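You operate a simulated robot arm through the tools that you are given. There is no shell and no other tool. Be economical: measure what you need, move in short steps, check, and stop when the job is done.

Carry out the task below with a simulated robot arm. There is one attempt and no reset: what you move stays moved.

Task
Fetch the scale that the card in the reader names, give it a blue sticker and book it out.
Fine: the scale ends on the teal mat with one sticker, the dispenser in its tray, the card in the bin marked done. Set down upright: blue sticker dispenser.

The check looks at the end state, three seconds after you hand in, the way a careful person would. Anything else that was tipped, shoved, dropped, spilled or broken makes it a failure.

Robot
A 6-joint arm with a two-finger parallel gripper on a trunk, on a base that drives. Base frame: it is fixed to the floor where the robot stands at the start and does not move with it; the origin is under the middle of the robot, x ahead of it, y to its left, z up. Units: mm, degrees, N and s.
With the tool pointing down near the work surface it reaches from about 100 to 720 mm from the robot's upright axis, wherever it stands. Its first joint turns from -166.0 to 166.0 degrees. Places, roughly: blue sticker dispenser [1000, 750, 1000]; button marked in [800, 200, 1000]; button marked out [900, 200, 1000]; inside of the grey bin marked done [1100, -300, 900]; top of the teal mat [900, 0, 900]. Payload 3.91 kg.
Tool frame: the origin (TCP) lies between the finger pads and is the grasp point; the fingertips stand 30 mm ahead of it; z points along the fingers, y is the line along which they close. Largest opening 110 mm; finger width 20, thickness 10; the body of the gripper, 48 by 112 mm, starts 55 mm behind the TCP.
Orientation is that of the tool frame in the base frame, as a unit quaternion [x, y, z, w]. With the fingers straight down and closing along the base's y, the tool's x points along the base's -x, its y along +y and its z along -z.

Tools
- The arm moves only by the tool send_rows. Its argument "motion" is a list of rows, each a list of 7 numbers: the shift along the tool's x, y, z in units of 20 mm (1.0 is 20 mm), then the turn, a rotation vector about the tool's x, y, z in units of 4 degrees (1.0 is 4 degrees), then the opening, from 0 (shut) to 1 (fully open). In form: [[x, y, z, ax, ay, az, gripper], ...]. A call has 1 to 12 rows; each row shifts and turns the commanded pose from where the row before left it, along the tool's axes as they then stand. A call with a number of a shift or a turn outside -1 to 1 is refused whole. Rows are played at 5 a second. More than 50 mm and 8.6 degrees between two rows, or a gripper value outside its range, and nothing of the call is played. A pose out of reach is approached as far as the arm can. The call stops where the force on the tool passes 50 N (or 10 N more than at its start, if that is more) or the arm is blocked; 0.2 s more then pass. The fingers move at their own pace (about 45 mm/s each) and stop on an object; they squeeze with about 23 N. The grip force told is the motor's: it shows also when the fingers shut on nothing. Time passes only in rows, and 0.2 s behind the last, so rows that do not move let the fingers close. The reply holds the time, the measured pose of the TCP, the force on the tool along the base axes, the opening and the grip force, in the units named above and with some noise, with the torque about the TCP (base axes, N m) and any sound that the robot's microphone picked up, and new pictures: "show" is both (left out), scene, wrist or none.
- Cameras (640 x 400 px; columns grow to the right, rows downward): "scene" is now at [29.5, 132.2, 1475.3]; the picture's right is [-0.22, -0.97, 0.00], its down [-0.48, 0.11, -0.87] and it looks along [0.85, -0.19, -0.49] (base axes); focal length 257 px, centre (320, 200). "wrist" rides on the gripper at [71, 22, -107] in the tool frame; the picture's right is [-0.29, 0.96, 0.00], its down [-0.76, -0.23, -0.61] and it looks along [-0.58, -0.18, 0.79] (tool axes); focal length 243 px, centre (320, 200). There is no depth. A picture from a camera that has moved, and an enlarged one, comes with that camera's place and axes in the base frame and with its lens.
- move_column(by): slides the trunk up (or, below 0, down) by that many mm; the arm and the scene camera ride with it, the base frame stays. It gives what a move gives, with no picture.
- base_move(legs): drives the robot by 1 to 6 legs, each [ahead, left, turn to the left] in mm, mm and degrees, along the robot's own axes; the way and the turn of a leg run together, so that a leg with both is an arc; at most 1500 mm and 180 degrees a leg. The arm and the cameras ride along, it lands a little off, and it stops where it bumps. It gives what a move gives, and a new picture of the scene camera.
- turn_head(pan, tilt): turns the head with the scene camera to pan (to the left, within 86 degrees either way) and tilt (down, from -29 to 69), counted from straight ahead of the robot. It gives what a move gives, and a new picture of the scene camera.
- enlarge(camera, box): a new picture of the part [left, top, right, bottom] of that camera's present view, enlarged. No time passes.
- finish_job(): hands the job in; it is judged then, once.

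Work in short steps. Places have to be worked out from the pictures, the camera data and where the tool is seen: move nearer, look again, correct. Check each grasp and each placing, and mend what went wrong. You have 120 turns and 260 pictures in all, those below and enlarged ones among them. Open the gripper and draw the arm clear of the work before you hand the job in, unless the task says otherwise; then end with one line.

The tools are called as a command line: name --pt "numbers of a row" for each row, then --argument value for the rest, lists and objects as JSON in quotes. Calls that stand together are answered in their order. send_rows: Moves the arm, as the interface text tells. Its arguments: {"type":"object","properties":{"motion":{"type":"array","items":{"type":"array","items":{"type":"number"}}},"show":{"type":"string","enum":["both","scene","wrist","none"]}},"required":["motion"]} The other tools are called the same way: move_column (by) slides the trunk up or down; base_move (legs) drives the base; turn_head (pan, tilt) turns the head that bears the scene camera; enlarge (camera, box) takes an enlarged picture of a part of a camera's view; finish_job () hands the job in.

At the start:

```text
time_s: 0.0
tcp_pos: [391.0, -69.0, 1254.3]
orientation: [0.0, 1.0, 0.0, 0.0]
contact_force: [0.5, 0.0, 0.2]
torque: [0.0, 0.01, -0.02]
finger_gap: 110.2
grasp_force: 0.0
trunk travel left (down, up): [-419.0, 171.0]
robot x, y, heading: [0.8, 3.5, -0.1]
head pan, tilt: [-12.9, 29.2]
```

scene: 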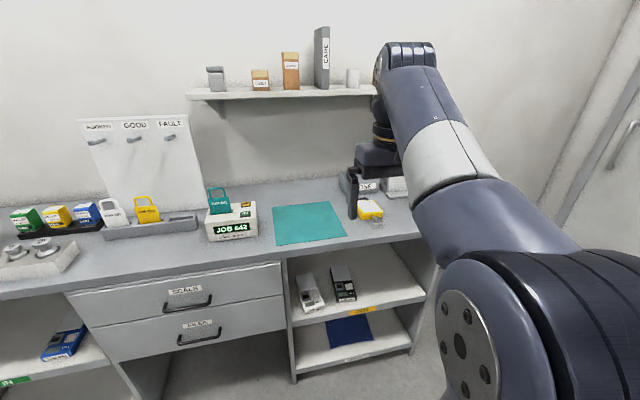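
wrist: 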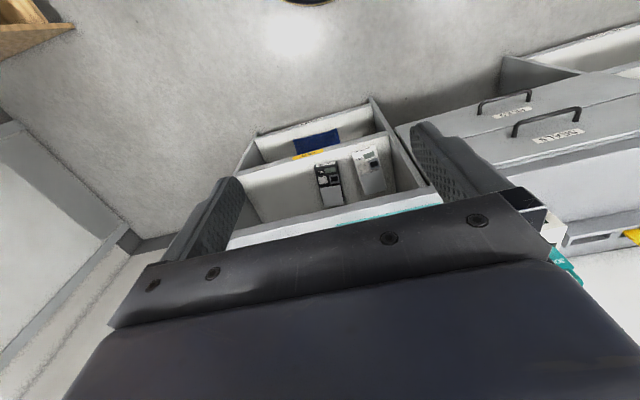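

The scene shows a bench with a card reader (teal card), a tag board, dispensers on the left, and shelves below. I enlarge several parts to read labels.

enlarge --camera "scene" --box '[180, 170, 280, 250]'

enlarge --camera "scene" --box '[0, 110, 210, 290]'

enlarge --camera "scene" --box '[280, 250, 440, 380]'

enlarge --camera "scene" --box '[190, 20, 430, 230]'

```text
5.00 times, centred on (230, 210) of scene
camera zoom: at [29.5, 132.2, 1475.3], right [-0.22, -0.97, 0.0], down [-0.48, 0.11, -0.87], along [0.85, -0.19, -0.49], focal length 1285 px, centre (770, 150)
```

zoom: 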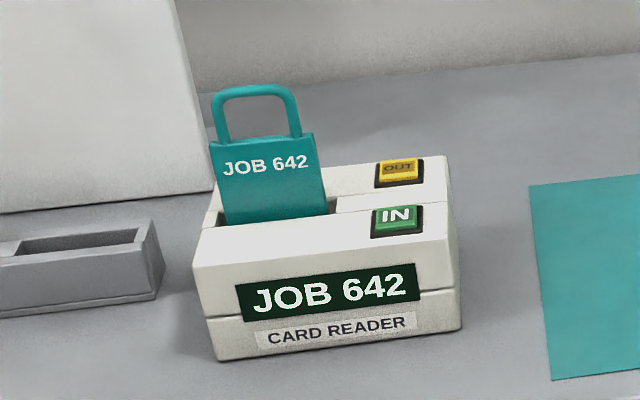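

```text
2.22 times, centred on (105, 200) of scene
camera zoom: at [29.5, 132.2, 1475.3], right [-0.22, -0.97, 0.0], down [-0.48, 0.11, -0.87], along [0.85, -0.19, -0.49], focal length 571 px, centre (798, 200)
```

zoom: 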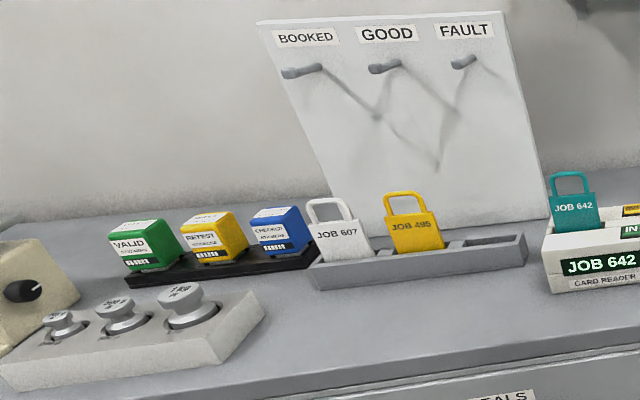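

```text
3.08 times, centred on (360, 315) of scene
camera zoom: at [29.5, 132.2, 1475.3], right [-0.22, -0.97, 0.0], down [-0.48, 0.11, -0.87], along [0.85, -0.19, -0.49], focal length 791 px, centre (197, -154)
```

zoom: 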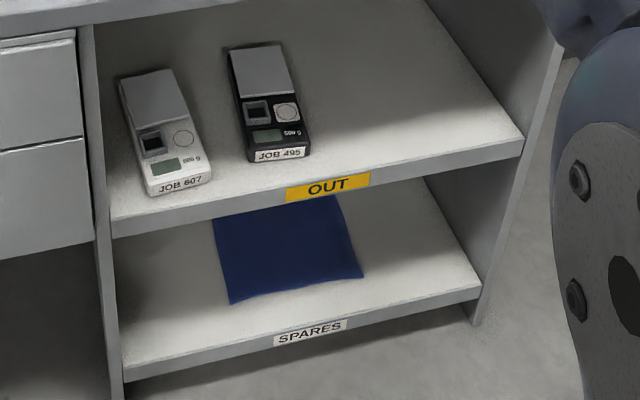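

```text
1.90 times, centred on (310, 125) of scene
camera zoom: at [29.5, 132.2, 1475.3], right [-0.22, -0.97, 0.0], down [-0.48, 0.11, -0.87], along [0.85, -0.19, -0.49], focal length 490 px, centre (339, 343)
```

zoom: 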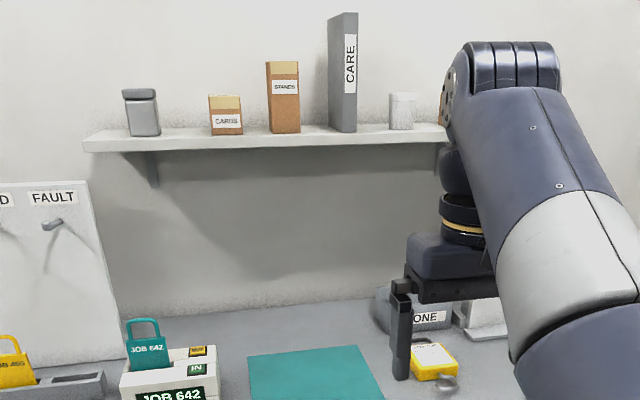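

The card reads JOB 642; the two scales on the OUT shelf are 607 and 495. I look left and down at the blue device.

turn_head --pan 35 --tilt 40

turn_head --pan -35 --tilt 35

```text
time_s: 1.2
tcp_pos: [391.8, -68.8, 1252.5]
orientation: [0.0, 1.0, 0.0, 0.0]
contact_force: [-0.2, -1.4, -0.2]
torque: [-0.01, 0.03, -0.02]
finger_gap: 109.8
grasp_force: 0.0
trunk travel left (down, up): [-419.0, 171.0]
robot x, y, heading: [-2.1, 0.4, 0.1]
head pan, tilt: [35.0, 40.0]
camera scene: at [10.7, 201.1, 1458.6], right [0.57, -0.82, 0.0], down [-0.53, -0.37, -0.77], along [0.63, 0.44, -0.64], focal length 257 px, centre (320, 200)
```

scene: 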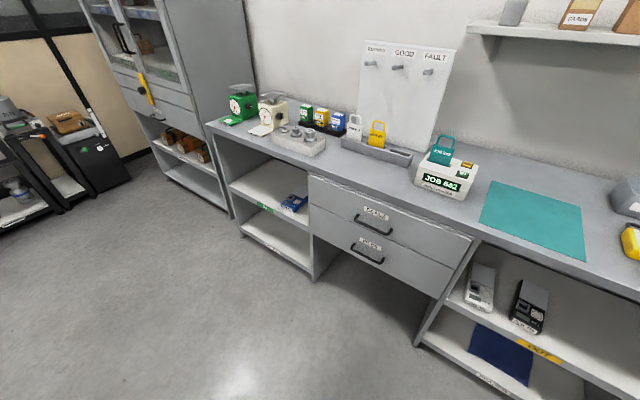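

```text
time_s: 2.6
tcp_pos: [390.2, -69.1, 1252.8]
orientation: [0.0, 1.0, 0.001, 0.0]
contact_force: [-0.4, 0.6, 0.2]
torque: [-0.01, 0.02, -0.02]
finger_gap: 110.0
grasp_force: 0.0
trunk travel left (down, up): [-419.0, 171.0]
robot x, y, heading: [0.1, 1.9, 0.2]
head pan, tilt: [-35.0, 35.0]
camera scene: at [13.2, 101.9, 1466.2], right [-0.57, -0.82, 0.0], down [-0.47, 0.33, -0.82], along [0.67, -0.47, -0.57], focal length 257 px, centre (320, 200)
```

scene: 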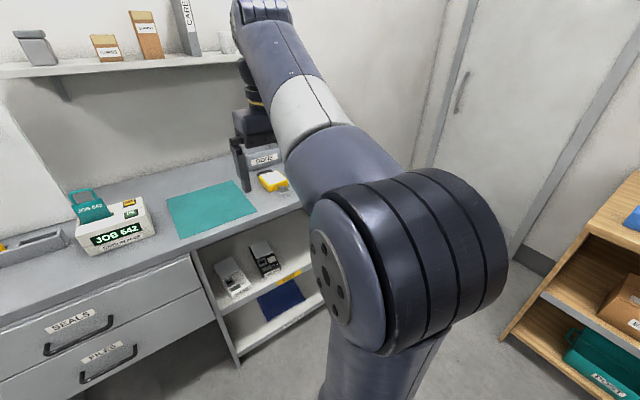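

turn_head --pan 35 --tilt 40

enlarge --camera "scene" --box '[200, 70, 360, 180]'

enlarge --camera "scene" --box '[220, 160, 340, 260]'

enlarge --camera "scene" --box '[0, 0, 240, 210]'

```text
time_s: 4.0
tcp_pos: [391.9, -70.1, 1253.8]
orientation: [0.0, 1.0, 0.0, 0.0]
contact_force: [-0.4, 0.2, -0.7]
torque: [-0.01, 0.02, 0.02]
finger_gap: 110.1
grasp_force: 0.1
trunk travel left (down, up): [-419.0, 171.0]
robot x, y, heading: [2.5, -0.9, 0.2]
head pan, tilt: [35.0, 40.0]
camera scene: at [10.7, 201.1, 1458.6], right [0.57, -0.82, 0.0], down [-0.53, -0.37, -0.77], along [0.63, 0.44, -0.64], focal length 257 px, centre (320, 200)
```

scene: 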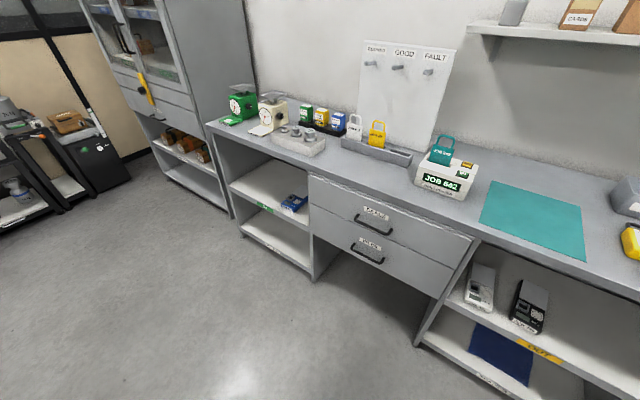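

```text
3.64 times, centred on (280, 125) of scene
camera zoom: at [10.7, 201.1, 1458.6], right [0.57, -0.82, 0.0], down [-0.53, -0.37, -0.77], along [0.63, 0.44, -0.64], focal length 935 px, centre (466, 473)
```

zoom: 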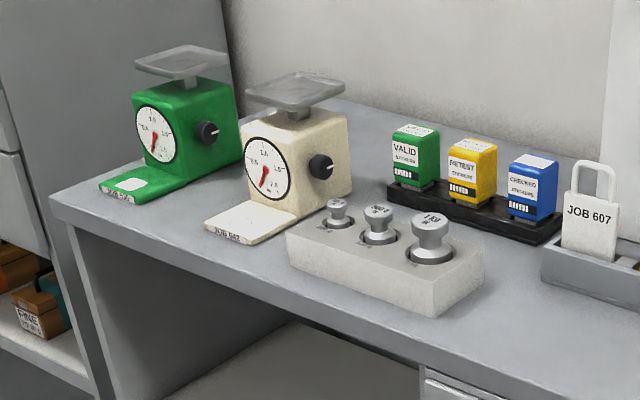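

```text
4.00 times, centred on (280, 210) of scene
camera zoom: at [10.7, 201.1, 1458.6], right [0.57, -0.82, 0.0], down [-0.53, -0.37, -0.77], along [0.63, 0.44, -0.64], focal length 1028 px, centre (480, 160)
```

zoom: 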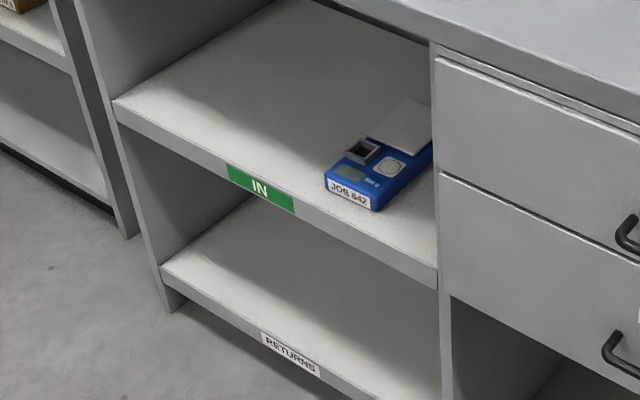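

```text
1.90 times, centred on (120, 105) of scene
camera zoom: at [10.7, 201.1, 1458.6], right [0.57, -0.82, 0.0], down [-0.53, -0.37, -0.77], along [0.63, 0.44, -0.64], focal length 490 px, centre (701, 381)
```

zoom: 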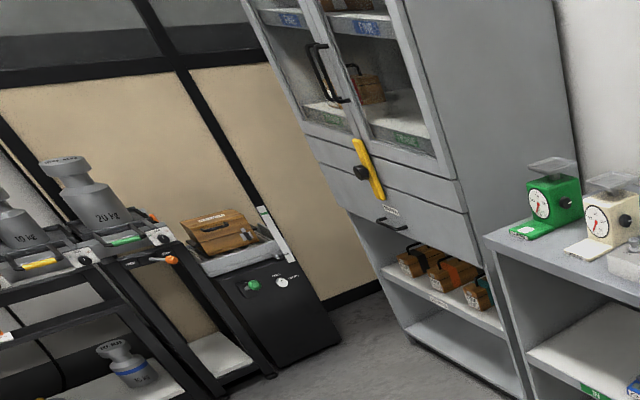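

JOB 642 is the blue digital scale on the IN shelf, around (720, 840, 680). I drive left to stand in front of it, then look again.

base_move --legs '[[0, 800, 0]]'

turn_head --pan 0 --tilt 45

```text
time_s: 8.2
tcp_pos: [391.8, 729.3, 1252.4]
orientation: [-0.001, 1.0, 0.0, 0.0]
contact_force: [0.1, -0.1, 0.1]
torque: [0.0, -0.02, 0.02]
finger_gap: 110.0
grasp_force: 0.0
trunk travel left (down, up): [-419.0, 171.0]
robot x, y, heading: [0.7, 795.1, 0.1]
head pan, tilt: [35.0, 40.0]
camera scene: at [8.9, 997.9, 1458.6], right [0.58, -0.82, 0.0], down [-0.53, -0.37, -0.77], along [0.63, 0.44, -0.64], focal length 257 px, centre (320, 200)
```

scene: 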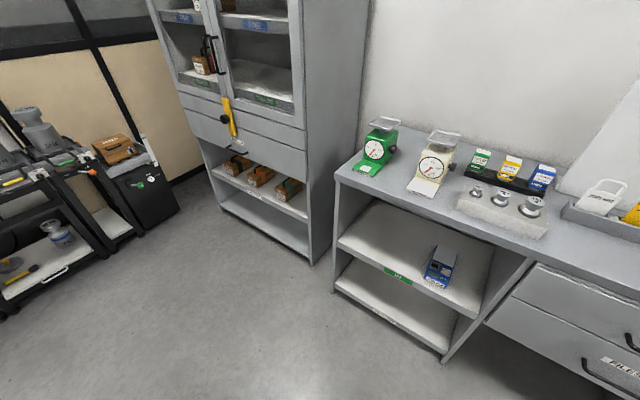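

```text
time_s: 9.3
tcp_pos: [391.1, 728.9, 1254.5]
orientation: [-0.002, 1.0, 0.0, 0.0]
contact_force: [-0.1, 0.0, -0.8]
torque: [0.0, -0.02, 0.01]
finger_gap: 109.7
grasp_force: 0.0
trunk travel left (down, up): [-419.0, 171.0]
robot x, y, heading: [-2.8, 797.1, 0.2]
head pan, tilt: [0.0, 45.0]
camera scene: at [20.7, 949.3, 1451.4], right [0.0, -1.0, 0.0], down [-0.71, 0.0, -0.71], along [0.71, 0.0, -0.71], focal length 257 px, centre (320, 200)
```

scene: 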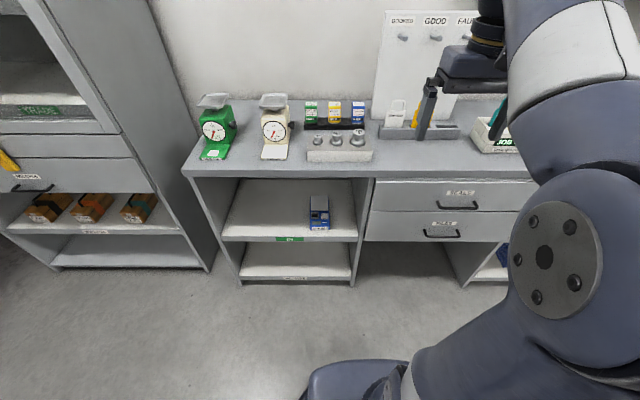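

enlarge --camera "scene" --box '[180, 80, 300, 170]'

enlarge --camera "scene" --box '[280, 80, 380, 240]'

enlarge --camera "scene" --box '[290, 180, 350, 240]'

```text
4.44 times, centred on (240, 125) of scene
camera zoom: at [20.7, 949.3, 1451.4], right [0.0, -1.0, 0.0], down [-0.71, 0.0, -0.71], along [0.71, 0.0, -0.71], focal length 1142 px, centre (676, 533)
```

zoom: 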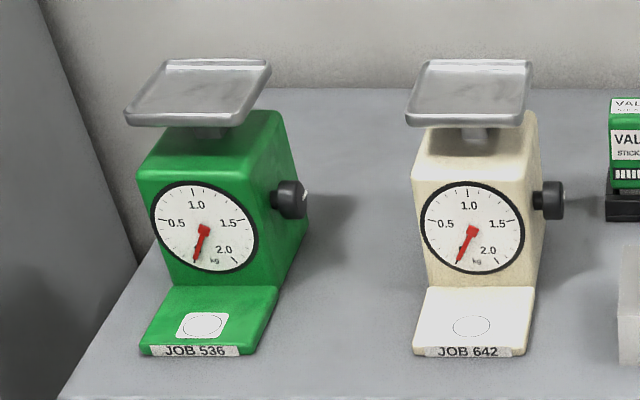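

```text
2.50 times, centred on (330, 160) of scene
camera zoom: at [20.7, 949.3, 1451.4], right [0.0, -1.0, 0.0], down [-0.71, 0.0, -0.71], along [0.71, 0.0, -0.71], focal length 643 px, centre (295, 300)
```

zoom: 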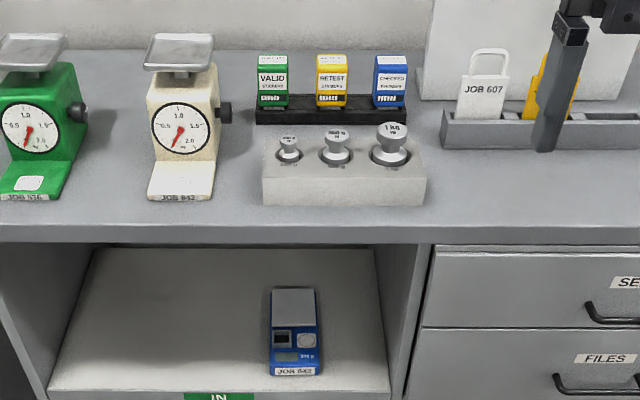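

```text
6.67 times, centred on (320, 210) of scene
camera zoom: at [20.7, 949.3, 1451.4], right [0.0, -1.0, 0.0], down [-0.71, 0.0, -0.71], along [0.71, 0.0, -0.71], focal length 1714 px, centre (320, 133)
```

zoom: 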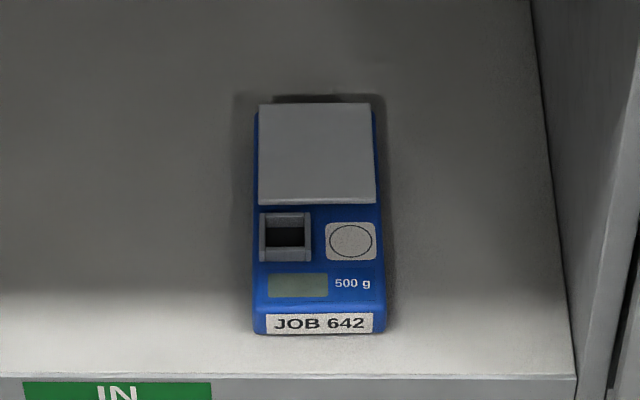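

Two candidates read similarly, so I zoom in hard on both labels and the card.

enlarge --camera "scene" --box '[308, 222, 332, 237]'

enlarge --camera "scene" --box '[260, 150, 290, 169]'

enlarge --camera "scene" --box '[465, 90, 525, 160]'

```text
16.00 times, centred on (320, 230) of scene
camera zoom: at [20.7, 949.3, 1451.4], right [0.0, -1.0, 0.0], down [-0.71, 0.0, -0.71], along [0.71, 0.0, -0.71], focal length 4113 px, centre (320, -272)
```

zoom: 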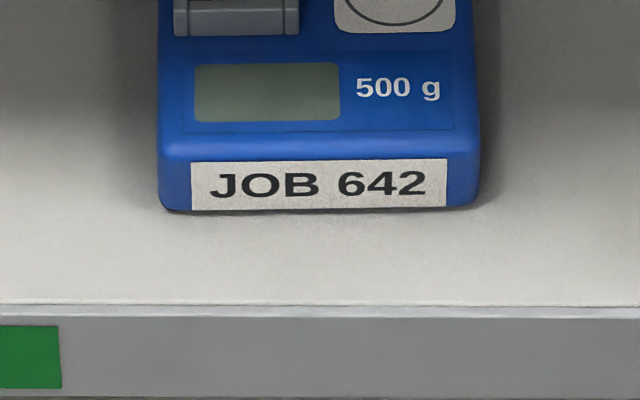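

```text
16.00 times, centred on (275, 160) of scene
camera zoom: at [20.7, 949.3, 1451.4], right [0.0, -1.0, 0.0], down [-0.71, 0.0, -0.71], along [0.71, 0.0, -0.71], focal length 4113 px, centre (1040, 848)
```

zoom: 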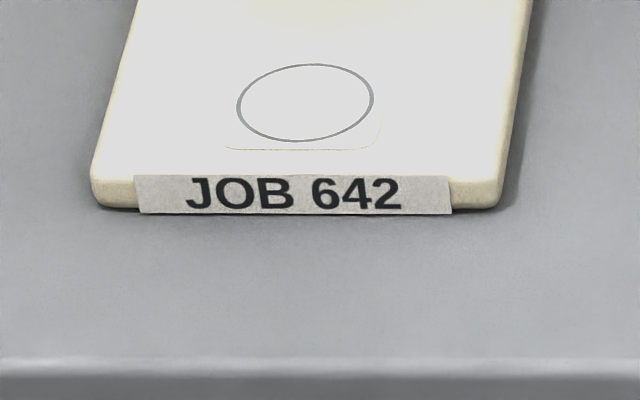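

```text
5.71 times, centred on (495, 125) of scene
camera zoom: at [20.7, 949.3, 1451.4], right [0.0, -1.0, 0.0], down [-0.71, 0.0, -0.71], along [0.71, 0.0, -0.71], focal length 1469 px, centre (-680, 629)
```

zoom: 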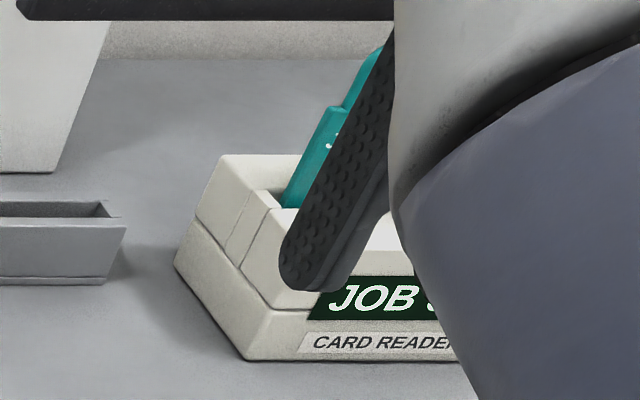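

Both the cream dial scale and the blue digital one are labelled 642, so the card itself must tell more. I drive back towards the reader and look at the card up close.

base_move --legs '[[0, -650, 0]]'

turn_head --pan 0 --tilt 35

```text
time_s: 12.8
tcp_pos: [388.0, 82.2, 1253.7]
orientation: [0.002, 1.0, 0.0, 0.0]
contact_force: [-0.2, 0.4, 0.3]
torque: [-0.02, 0.0, 0.0]
finger_gap: 109.9
grasp_force: 0.1
trunk travel left (down, up): [-419.0, 171.0]
robot x, y, heading: [-3.9, 155.7, -0.3]
head pan, tilt: [0.0, 45.0]
camera scene: at [21.4, 305.9, 1451.3], right [0.0, -1.0, 0.0], down [-0.71, 0.0, -0.71], along [0.71, 0.0, -0.71], focal length 257 px, centre (320, 200)
```

scene: 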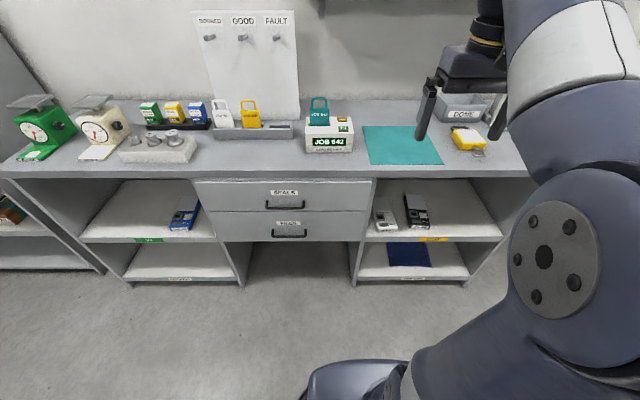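

```text
time_s: 13.6
tcp_pos: [389.3, 81.5, 1252.0]
orientation: [0.003, 1.0, -0.001, 0.0]
contact_force: [0.4, -0.5, 0.4]
torque: [-0.01, -0.01, 0.01]
finger_gap: 110.2
grasp_force: 0.0
trunk travel left (down, up): [-419.0, 171.0]
robot x, y, heading: [-1.5, 155.6, -0.2]
head pan, tilt: [0.0, 35.0]
camera scene: at [28.1, 305.8, 1466.1], right [0.0, -1.0, 0.0], down [-0.57, 0.0, -0.82], along [0.82, 0.0, -0.57], focal length 257 px, centre (320, 200)
```

scene: 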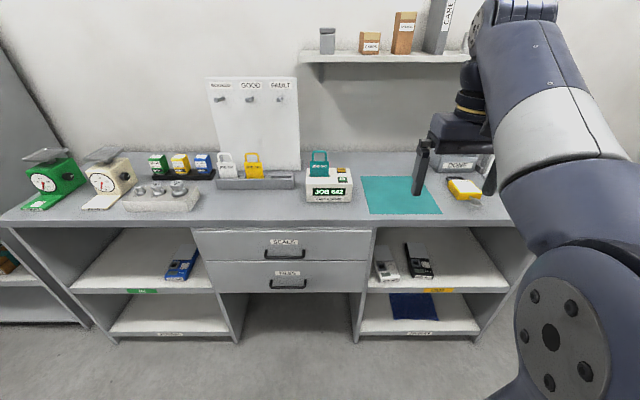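

enlarge --camera "scene" --box '[300, 145, 360, 205]'

enlarge --camera "scene" --box '[308, 148, 334, 180]'

enlarge --camera "scene" --box '[140, 140, 300, 215]'

enlarge --camera "scene" --box '[0, 120, 140, 220]'

enlarge --camera "scene" --box '[360, 140, 520, 330]'

```text
6.67 times, centred on (330, 175) of scene
camera zoom: at [28.1, 305.8, 1466.1], right [0.0, -1.0, 0.0], down [-0.57, 0.0, -0.82], along [0.82, 0.0, -0.57], focal length 1714 px, centre (253, 367)
```

zoom: 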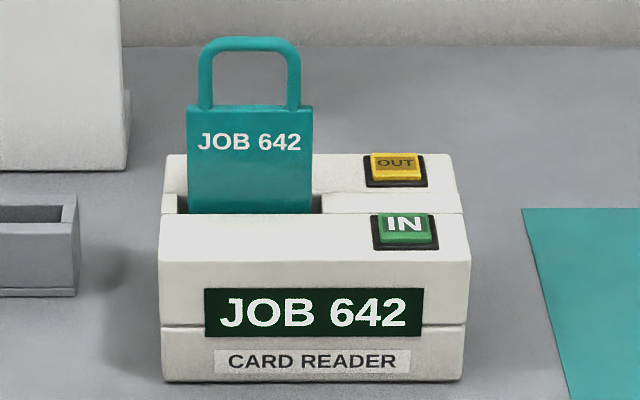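

```text
12.50 times, centred on (321, 164) of scene
camera zoom: at [28.1, 305.8, 1466.1], right [0.0, -1.0, 0.0], down [-0.57, 0.0, -0.82], along [0.82, 0.0, -0.57], focal length 3213 px, centre (308, 650)
```

zoom: 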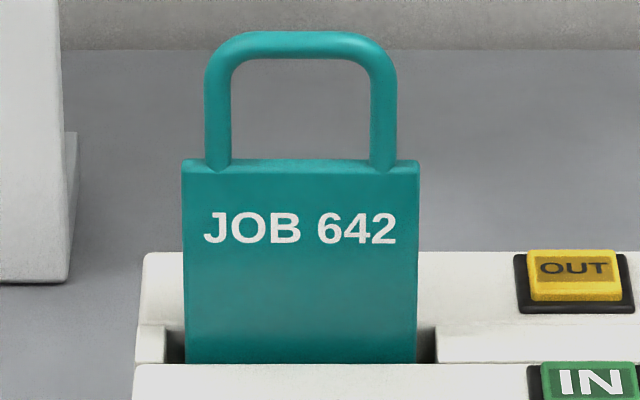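

```text
4.00 times, centred on (220, 178) of scene
camera zoom: at [28.1, 305.8, 1466.1], right [0.0, -1.0, 0.0], down [-0.57, 0.0, -0.82], along [0.82, 0.0, -0.57], focal length 1028 px, centre (720, 290)
```

zoom: 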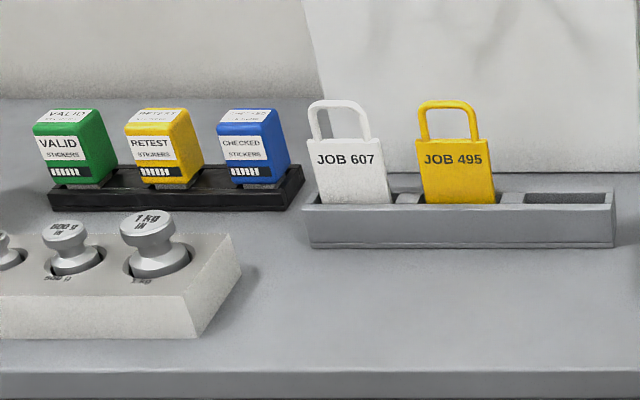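

```text
4.00 times, centred on (70, 170) of scene
camera zoom: at [28.1, 305.8, 1466.1], right [0.0, -1.0, 0.0], down [-0.57, 0.0, -0.82], along [0.82, 0.0, -0.57], focal length 1028 px, centre (1320, 320)
```

zoom: 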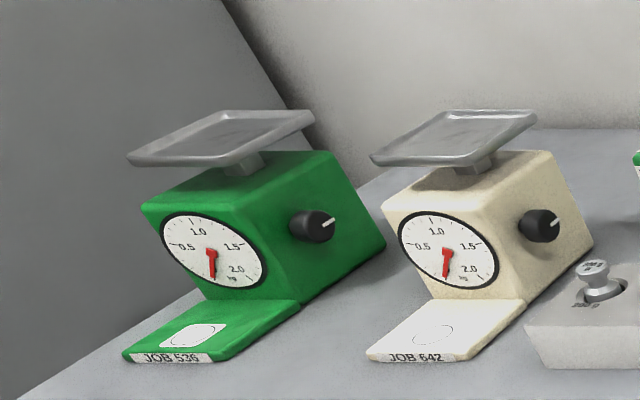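

```text
2.11 times, centred on (440, 235) of scene
camera zoom: at [28.1, 305.8, 1466.1], right [0.0, -1.0, 0.0], down [-0.57, 0.0, -0.82], along [0.82, 0.0, -0.57], focal length 541 px, centre (67, 126)
```

zoom: 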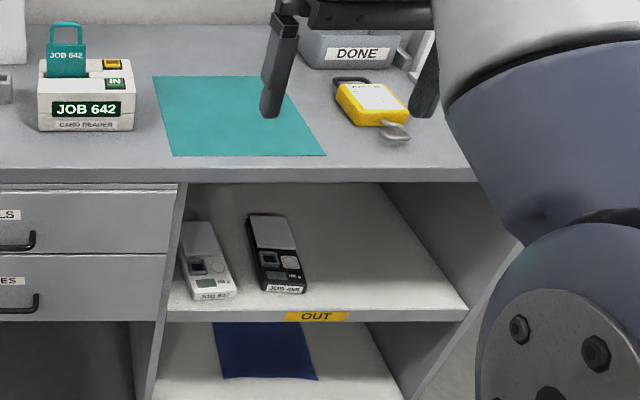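

I check the yellow hanging device's label too, and the two OUT scales more closely.

enlarge --camera "scene" --box '[440, 170, 490, 205]'

enlarge --camera "scene" --box '[365, 240, 445, 290]'

enlarge --camera "scene" --box '[310, 10, 480, 100]'

enlarge --camera "scene" --box '[160, 240, 200, 285]'

enlarge --camera "scene" --box '[85, 190, 125, 215]'

```text
11.43 times, centred on (465, 188) of scene
camera zoom: at [28.1, 305.8, 1466.1], right [0.0, -1.0, 0.0], down [-0.57, 0.0, -0.82], along [0.82, 0.0, -0.57], focal length 2938 px, centre (-1337, 343)
```

zoom: 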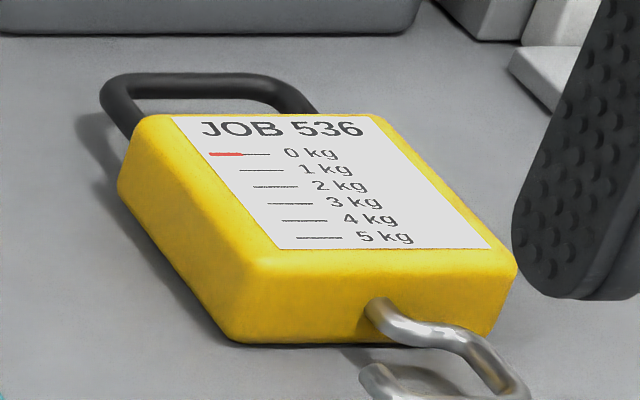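

```text
8.00 times, centred on (405, 265) of scene
camera zoom: at [28.1, 305.8, 1466.1], right [0.0, -1.0, 0.0], down [-0.57, 0.0, -0.82], along [0.82, 0.0, -0.57], focal length 2056 px, centre (-360, -320)
```

zoom: 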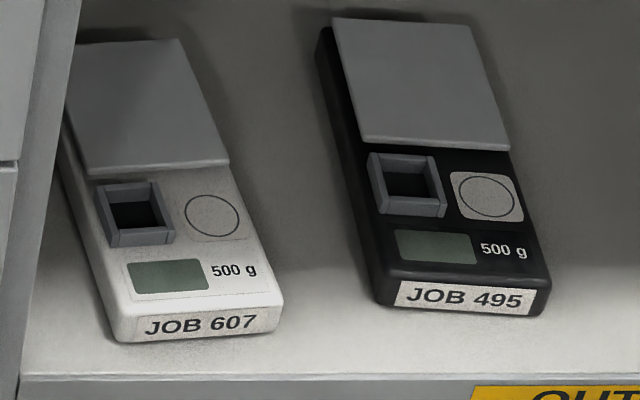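

```text
3.76 times, centred on (395, 55) of scene
camera zoom: at [28.1, 305.8, 1466.1], right [0.0, -1.0, 0.0], down [-0.57, 0.0, -0.82], along [0.82, 0.0, -0.57], focal length 968 px, centre (38, 746)
```

zoom: 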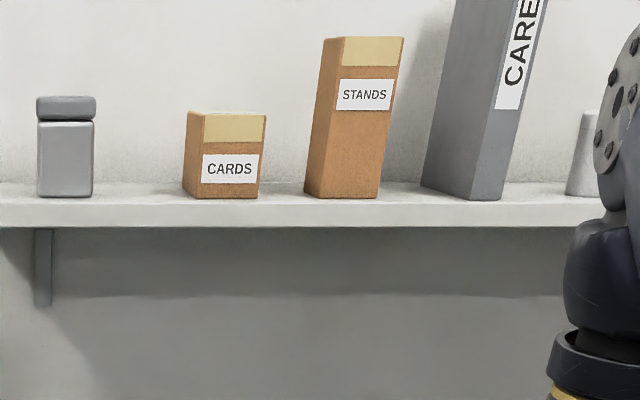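

```text
8.89 times, centred on (180, 262) of scene
camera zoom: at [28.1, 305.8, 1466.1], right [0.0, -1.0, 0.0], down [-0.57, 0.0, -0.82], along [0.82, 0.0, -0.57], focal length 2285 px, centre (1564, -356)
```

zoom: 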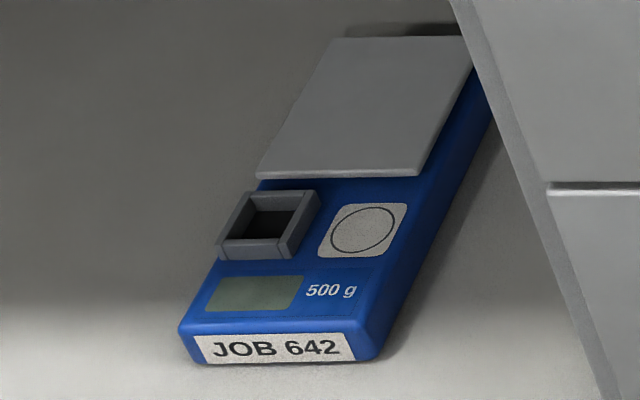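

```text
16.00 times, centred on (105, 202) of scene
camera zoom: at [28.1, 305.8, 1466.1], right [0.0, -1.0, 0.0], down [-0.57, 0.0, -0.82], along [0.82, 0.0, -0.57], focal length 4113 px, centre (3760, 160)
```

zoom: 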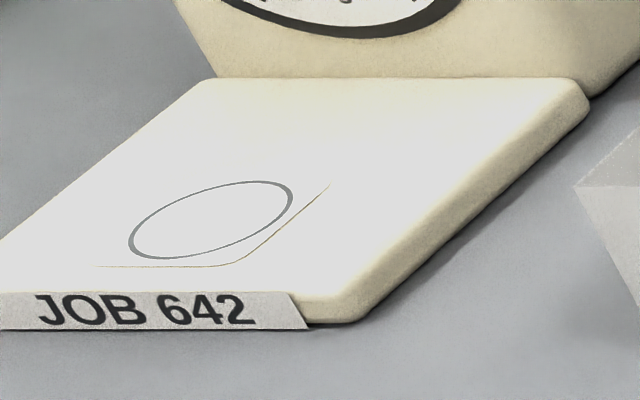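

The card's front only says JOB 642, so the back may tell which of the two. I drive to about (300, 450), turned right, so the wrist camera can look at the card's back from the left.

base_move --legs '[[0, 295, 0], [280, 0, 0], [0, 0, -40]]'

```text
time_s: 19.0
tcp_pos: [535.7, 143.0, 1252.8]
orientation: [0.343, 0.939, 0.0, 0.0]
contact_force: [0.1, -0.3, 0.8]
torque: [0.0, 0.04, 0.0]
finger_gap: 109.9
grasp_force: 0.1
trunk travel left (down, up): [-419.0, 171.0]
robot x, y, heading: [278.1, 450.0, -40.0]
head pan, tilt: [0.0, 35.0]
camera scene: at [401.1, 547.4, 1466.2], right [-0.64, -0.77, 0.0], down [-0.44, 0.37, -0.82], along [0.63, -0.53, -0.57], focal length 257 px, centre (320, 200)
```

scene: 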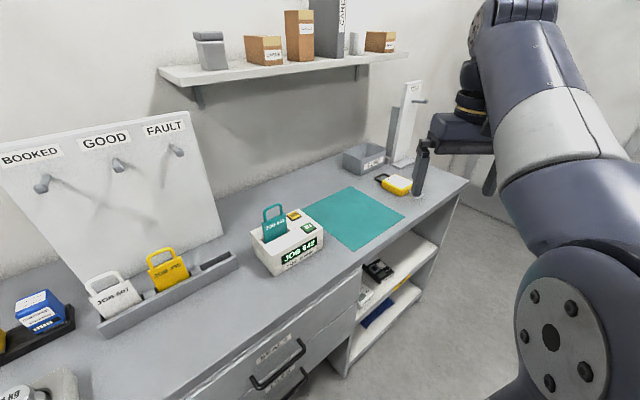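

I check the stand at the right end of the bench.

enlarge --camera "scene" --box '[335, 70, 435, 200]'

enlarge --camera "scene" --box '[250, 195, 330, 280]'

```text
3.08 times, centred on (385, 135) of scene
camera zoom: at [401.1, 547.4, 1466.2], right [-0.64, -0.77, 0.0], down [-0.44, 0.37, -0.82], along [0.63, -0.53, -0.57], focal length 791 px, centre (120, 400)
```

zoom: 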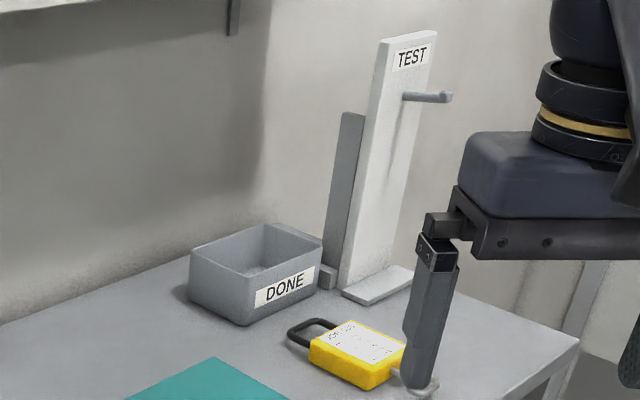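

```text
4.71 times, centred on (290, 238) of scene
camera zoom: at [401.1, 547.4, 1466.2], right [-0.64, -0.77, 0.0], down [-0.44, 0.37, -0.82], along [0.63, -0.53, -0.57], focal length 1210 px, centre (461, 24)
```

zoom: 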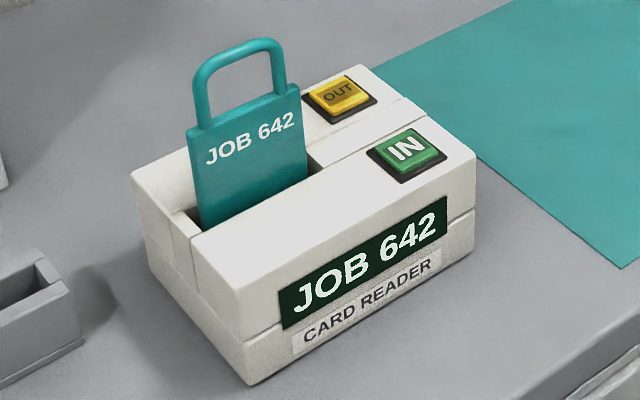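

The stand just holds a TEST hook. I now swing the tool over towards the space behind the reader at height, turning it so the wrist camera will look back at the card.

send_rows --pt "-0.338 0.928 0 0 0 0.76 1" --pt "-0.288 0.945 0 0 0 0.76 1" --pt "-0.237 0.959 0 0 0 0.76 1" --pt "-0.187 0.97 0 0 0 0.76 1" --pt "-0.134 0.979 0 0 0 0.76 1" --pt "-0.083 0.985 0 0 0 0.76 1" --pt "-0.031 0.988 0 0 0 0.76 1" --pt "0.022 0.988 0 0 0 0.76 1" --pt "0.074 0.985 0 0 0 0.76 1" --pt "0.127 0.98 0 0 0 0.76 1" --pt "0.178 0.972 0 0 0 0.76 1" --pt "0.229 0.961 0 0 0 0.76 1" --show "none"

send_rows --pt "0.281 0.947 0 0 0 0.76 1" --pt "0.33 0.931 0 0 0 0.76 1" --pt "0.38 0.912 0 0 0 0.76 1" --pt "0.427 0.891 0 0 0 0.76 1" --pt "0.473 0.867 0 0 0 0.76 1" --pt "0.519 0.841 0 0 0 0.76 1" --pt "0.562 0.812 0 0 0 0.76 1" --pt "0.606 0.781 0 0 0 0.76 1" --pt "0.646 0.748 0 0 0 0.76 1" --pt "0.684 0.713 0 0 0 0.76 1" --pt "0.721 0.675 0 0 0 0.76 1" --pt "0.756 0.636 0 0 0 0.76 1" --show "both"

```text
time_s: 21.6
tcp_pos: [737.2, 264.3, 1235.5]
orientation: [0.62, 0.785, 0.001, 0.002]
contact_force: [-0.8, 0.7, -1.4]
torque: [0.01, -0.01, 0.0]
finger_gap: 110.0
grasp_force: 0.0
out of reach, approached as far as the arm can: row 7, 9, 10, 11, 12
trunk travel left (down, up): [-419.0, 171.0]
robot x, y, heading: [280.1, 451.2, -40.1]
head pan, tilt: [0.0, 35.0]
```

```text
time_s: 24.2
tcp_pos: [888.9, 389.2, 1158.5]
orientation: [0.834, 0.552, 0.001, 0.001]
contact_force: [-0.6, -0.4, -0.5]
torque: [-0.02, 0.01, 0.0]
finger_gap: 110.1
grasp_force: 0.1
out of reach, approached as far as the arm can: row 1, 2, 3, 4, 5, 6, 7, 8, 9, 10, 11, 12
trunk travel left (down, up): [-419.0, 171.0]
robot x, y, heading: [283.7, 448.4, -40.1]
head pan, tilt: [0.0, 35.0]
camera scene: at [401.1, 547.4, 1466.2], right [-0.64, -0.77, 0.0], down [-0.44, 0.37, -0.82], along [0.63, -0.53, -0.57], focal length 257 px, centre (320, 200)
camera wrist: at [938.2, 446.0, 1266.4], right [0.77, -0.64, 0.0], down [-0.51, -0.61, 0.61], along [-0.39, -0.47, -0.79], focal length 243 px, centre (320, 200)
```

scene: 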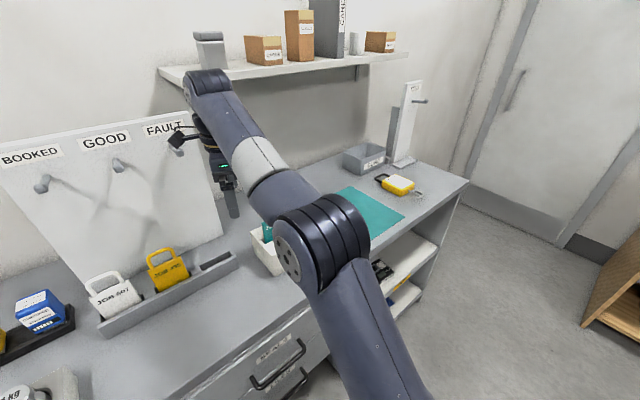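
wrist: 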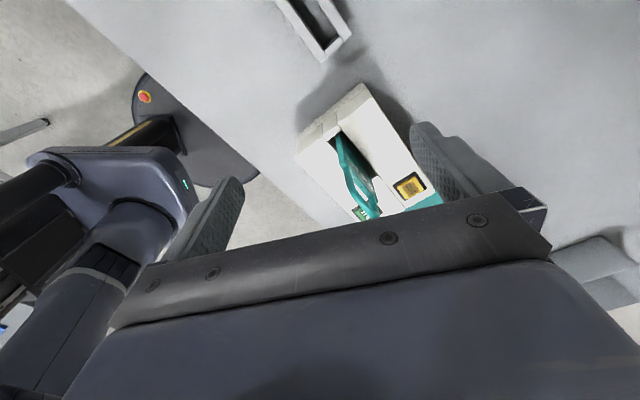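

The card's back is already visible, so I zoom in.

enlarge --camera "wrist" --box '[325, 130, 395, 225]'

```text
4.21 times, centred on (360, 178) of wrist
camera zoom: at [938.2, 446.0, 1266.4], right [0.77, -0.64, 0.0], down [-0.51, -0.61, 0.61], along [-0.39, -0.47, -0.79], focal length 1022 px, centre (152, 295)
```

zoom: 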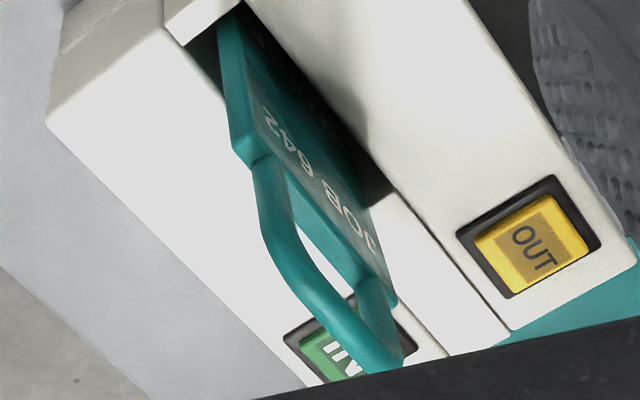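

There seems to be faint text lower on the back; I zoom more.

enlarge --camera "wrist" --box '[346, 130, 372, 170]'

send_rows --pt "0 0 1 0 0 0 1" --pt "0 0 1 0 0 0 1" --pt "0 0 0 0 0 0 1" --show "wrist"

```text
10.00 times, centred on (359, 150) of wrist
camera zoom: at [938.2, 446.0, 1266.4], right [0.77, -0.64, 0.0], down [-0.51, -0.61, 0.61], along [-0.39, -0.47, -0.79], focal length 2426 px, centre (-70, 700)
```

zoom: 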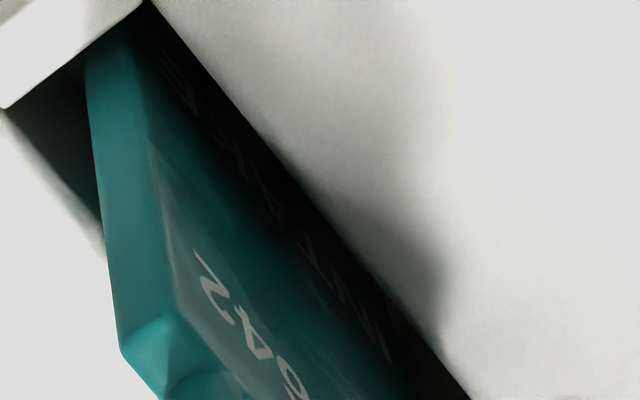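

```text
time_s: 25.0
tcp_pos: [890.7, 388.2, 1119.4]
orientation: [0.834, 0.551, 0.001, 0.0]
contact_force: [-0.2, 1.3, 0.2]
torque: [0.0, 0.0, -0.02]
finger_gap: 110.1
grasp_force: 0.0
trunk travel left (down, up): [-419.0, 171.0]
robot x, y, heading: [283.3, 449.6, -40.4]
head pan, tilt: [0.0, 35.0]
camera wrist: at [938.2, 445.4, 1226.5], right [0.77, -0.64, 0.0], down [-0.51, -0.61, 0.61], along [-0.39, -0.47, -0.79], focal length 243 px, centre (320, 200)
```

wrist: 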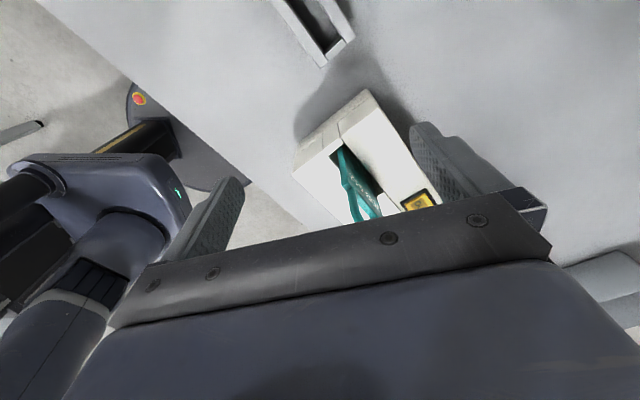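

Text exists on the back's lower part. I move the camera further behind and lower for a better angle.

send_rows --pt "0.5 0.9 0.5 0 0 0 1" --pt "0.5 0.9 0.5 0 0 0 1" --pt "0.5 0.9 0.5 0 0 0 1" --pt "0.3 0.0 0.8 0 0 0 1" --pt "0 0 0 0 0 0 1" --show "wrist"

enlarge --camera "wrist" --box '[330, 120, 420, 210]'

```text
time_s: 25.5
tcp_pos: [909.4, 390.9, 1110.9]
orientation: [0.832, 0.555, -0.002, -0.002]
contact_force: [-6.2, -0.8, -0.5]
torque: [0.12, -0.73, 0.28]
finger_gap: 110.3
grasp_force: 0.0
trunk travel left (down, up): [-419.0, 171.0]
robot x, y, heading: [281.9, 450.3, -39.8]
head pan, tilt: [0.0, 35.0]
stopped in row 2: the force on the tool passed its limit at 67 N (the readings are from after the stop); the commanded pose is now the measured one
camera wrist: at [957.9, 447.9, 1217.5], right [0.77, -0.64, 0.0], down [-0.5, -0.61, 0.61], along [-0.39, -0.47, -0.79], focal length 243 px, centre (320, 200)
```

wrist: 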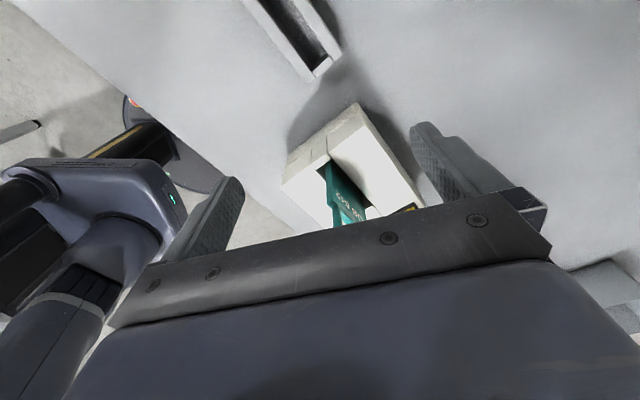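

```text
4.44 times, centred on (375, 165) of wrist
camera zoom: at [957.9, 447.9, 1217.5], right [0.77, -0.64, 0.0], down [-0.5, -0.61, 0.61], along [-0.39, -0.47, -0.79], focal length 1078 px, centre (76, 356)
```

zoom: 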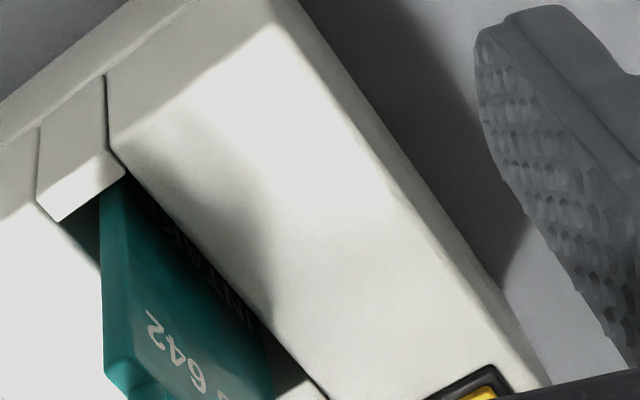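

Contact: something behind (panel or shelf) was touched. I back off and look at the scene, also zooming on the faint text.

enlarge --camera "wrist" --box '[350, 160, 390, 205]'

send_rows --pt "-0.4 -0.9 0 0 0 0 1" --pt "0 0 0 0 0 0 1" --show "both"

enlarge --camera "scene" --box '[120, 20, 300, 260]'

```text
8.89 times, centred on (370, 182) of wrist
camera zoom: at [957.9, 447.9, 1217.5], right [0.77, -0.64, 0.0], down [-0.5, -0.61, 0.61], along [-0.39, -0.47, -0.79], focal length 2157 px, centre (-124, 356)
```

zoom: 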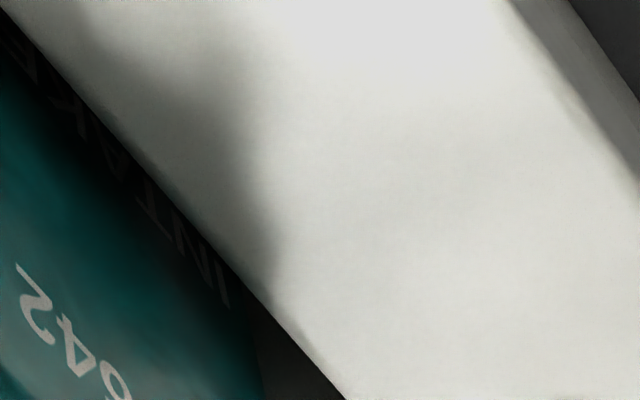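

```text
time_s: 26.1
tcp_pos: [890.7, 391.6, 1108.1]
orientation: [0.831, 0.556, -0.003, -0.002]
contact_force: [-0.3, 0.3, -0.1]
torque: [-0.02, 0.02, 0.02]
finger_gap: 109.9
grasp_force: 0.0
trunk travel left (down, up): [-419.0, 171.0]
robot x, y, heading: [279.5, 452.9, -40.3]
head pan, tilt: [0.0, 35.0]
camera scene: at [400.9, 547.4, 1466.2], right [-0.64, -0.77, 0.0], down [-0.44, 0.37, -0.82], along [0.63, -0.53, -0.57], focal length 257 px, centre (320, 200)
camera wrist: at [938.9, 449.1, 1216.3], right [0.77, -0.64, 0.0], down [-0.5, -0.61, 0.61], along [-0.39, -0.47, -0.79], focal length 243 px, centre (320, 200)
```

scene: 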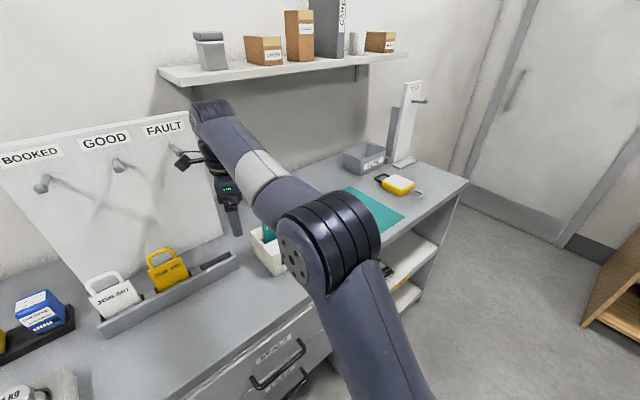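
wrist: 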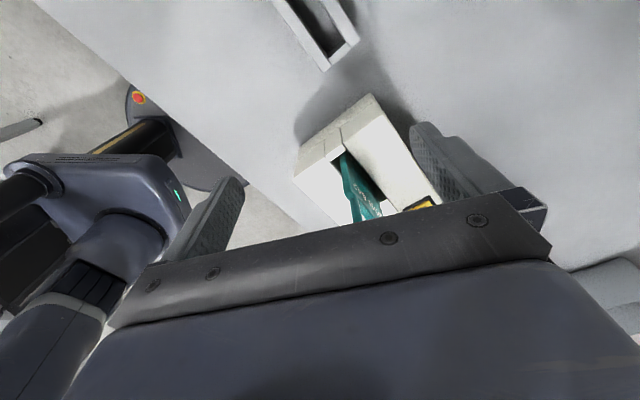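

```text
1.67 times, centred on (210, 140) of scene
camera zoom: at [400.9, 547.4, 1466.2], right [-0.64, -0.77, 0.0], down [-0.44, 0.37, -0.82], along [0.63, -0.53, -0.57], focal length 428 px, centre (503, 300)
```

zoom: 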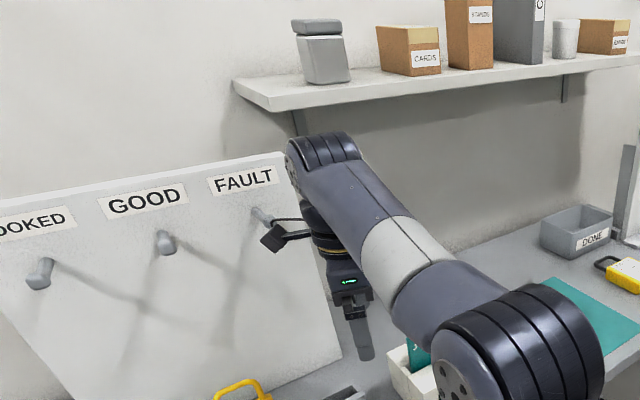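

The wrist neared the FAULT hook but nothing seems to have moved. The back's second line looks like "INTAKE"; I lower a little and tilt the tool so the camera looks flatter, staying away from the hook.

send_rows --pt "0 0 0.5 0 0 0 1" --pt "0 0 0.5 0 -1 0 1" --pt "0 0 0.5 0 -1 0 1" --pt "0 0 0.5 0 -1 0 1" --pt "0 0 0.5 0 -1 0 1" --pt "0 0 0 0 -1 0 1" --pt "0 0 0 0 0 0 1" --show "wrist"

enlarge --camera "wrist" --box '[310, 110, 410, 210]'

```text
time_s: 27.7
tcp_pos: [889.8, 387.5, 1059.8]
orientation: [0.818, 0.547, -0.148, 0.094]
contact_force: [0.3, -0.7, 0.3]
torque: [0.02, 0.02, 0.02]
finger_gap: 109.9
grasp_force: 0.1
trunk travel left (down, up): [-419.0, 171.0]
robot x, y, heading: [281.8, 450.9, -40.0]
head pan, tilt: [0.0, 35.0]
camera wrist: at [949.9, 473.9, 1136.1], right [0.78, -0.62, 0.09], down [-0.4, -0.38, 0.83], along [-0.48, -0.69, -0.54], focal length 243 px, centre (320, 200)
```

wrist: 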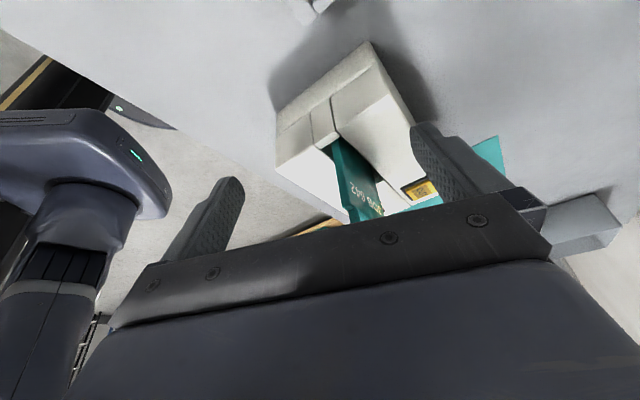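

```text
4.00 times, centred on (360, 160) of wrist
camera zoom: at [949.9, 473.9, 1136.1], right [0.78, -0.62, 0.09], down [-0.4, -0.38, 0.83], along [-0.48, -0.69, -0.54], focal length 970 px, centre (160, 360)
```

zoom: 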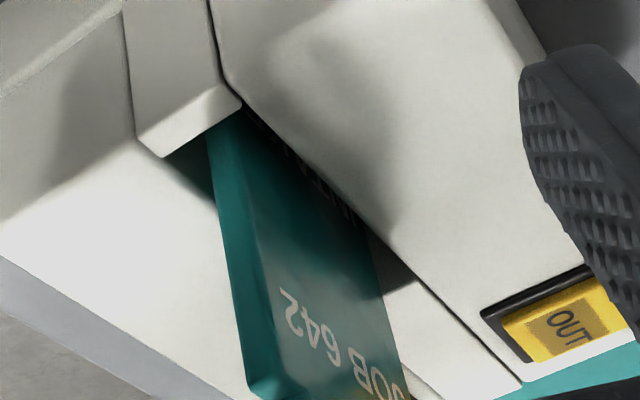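

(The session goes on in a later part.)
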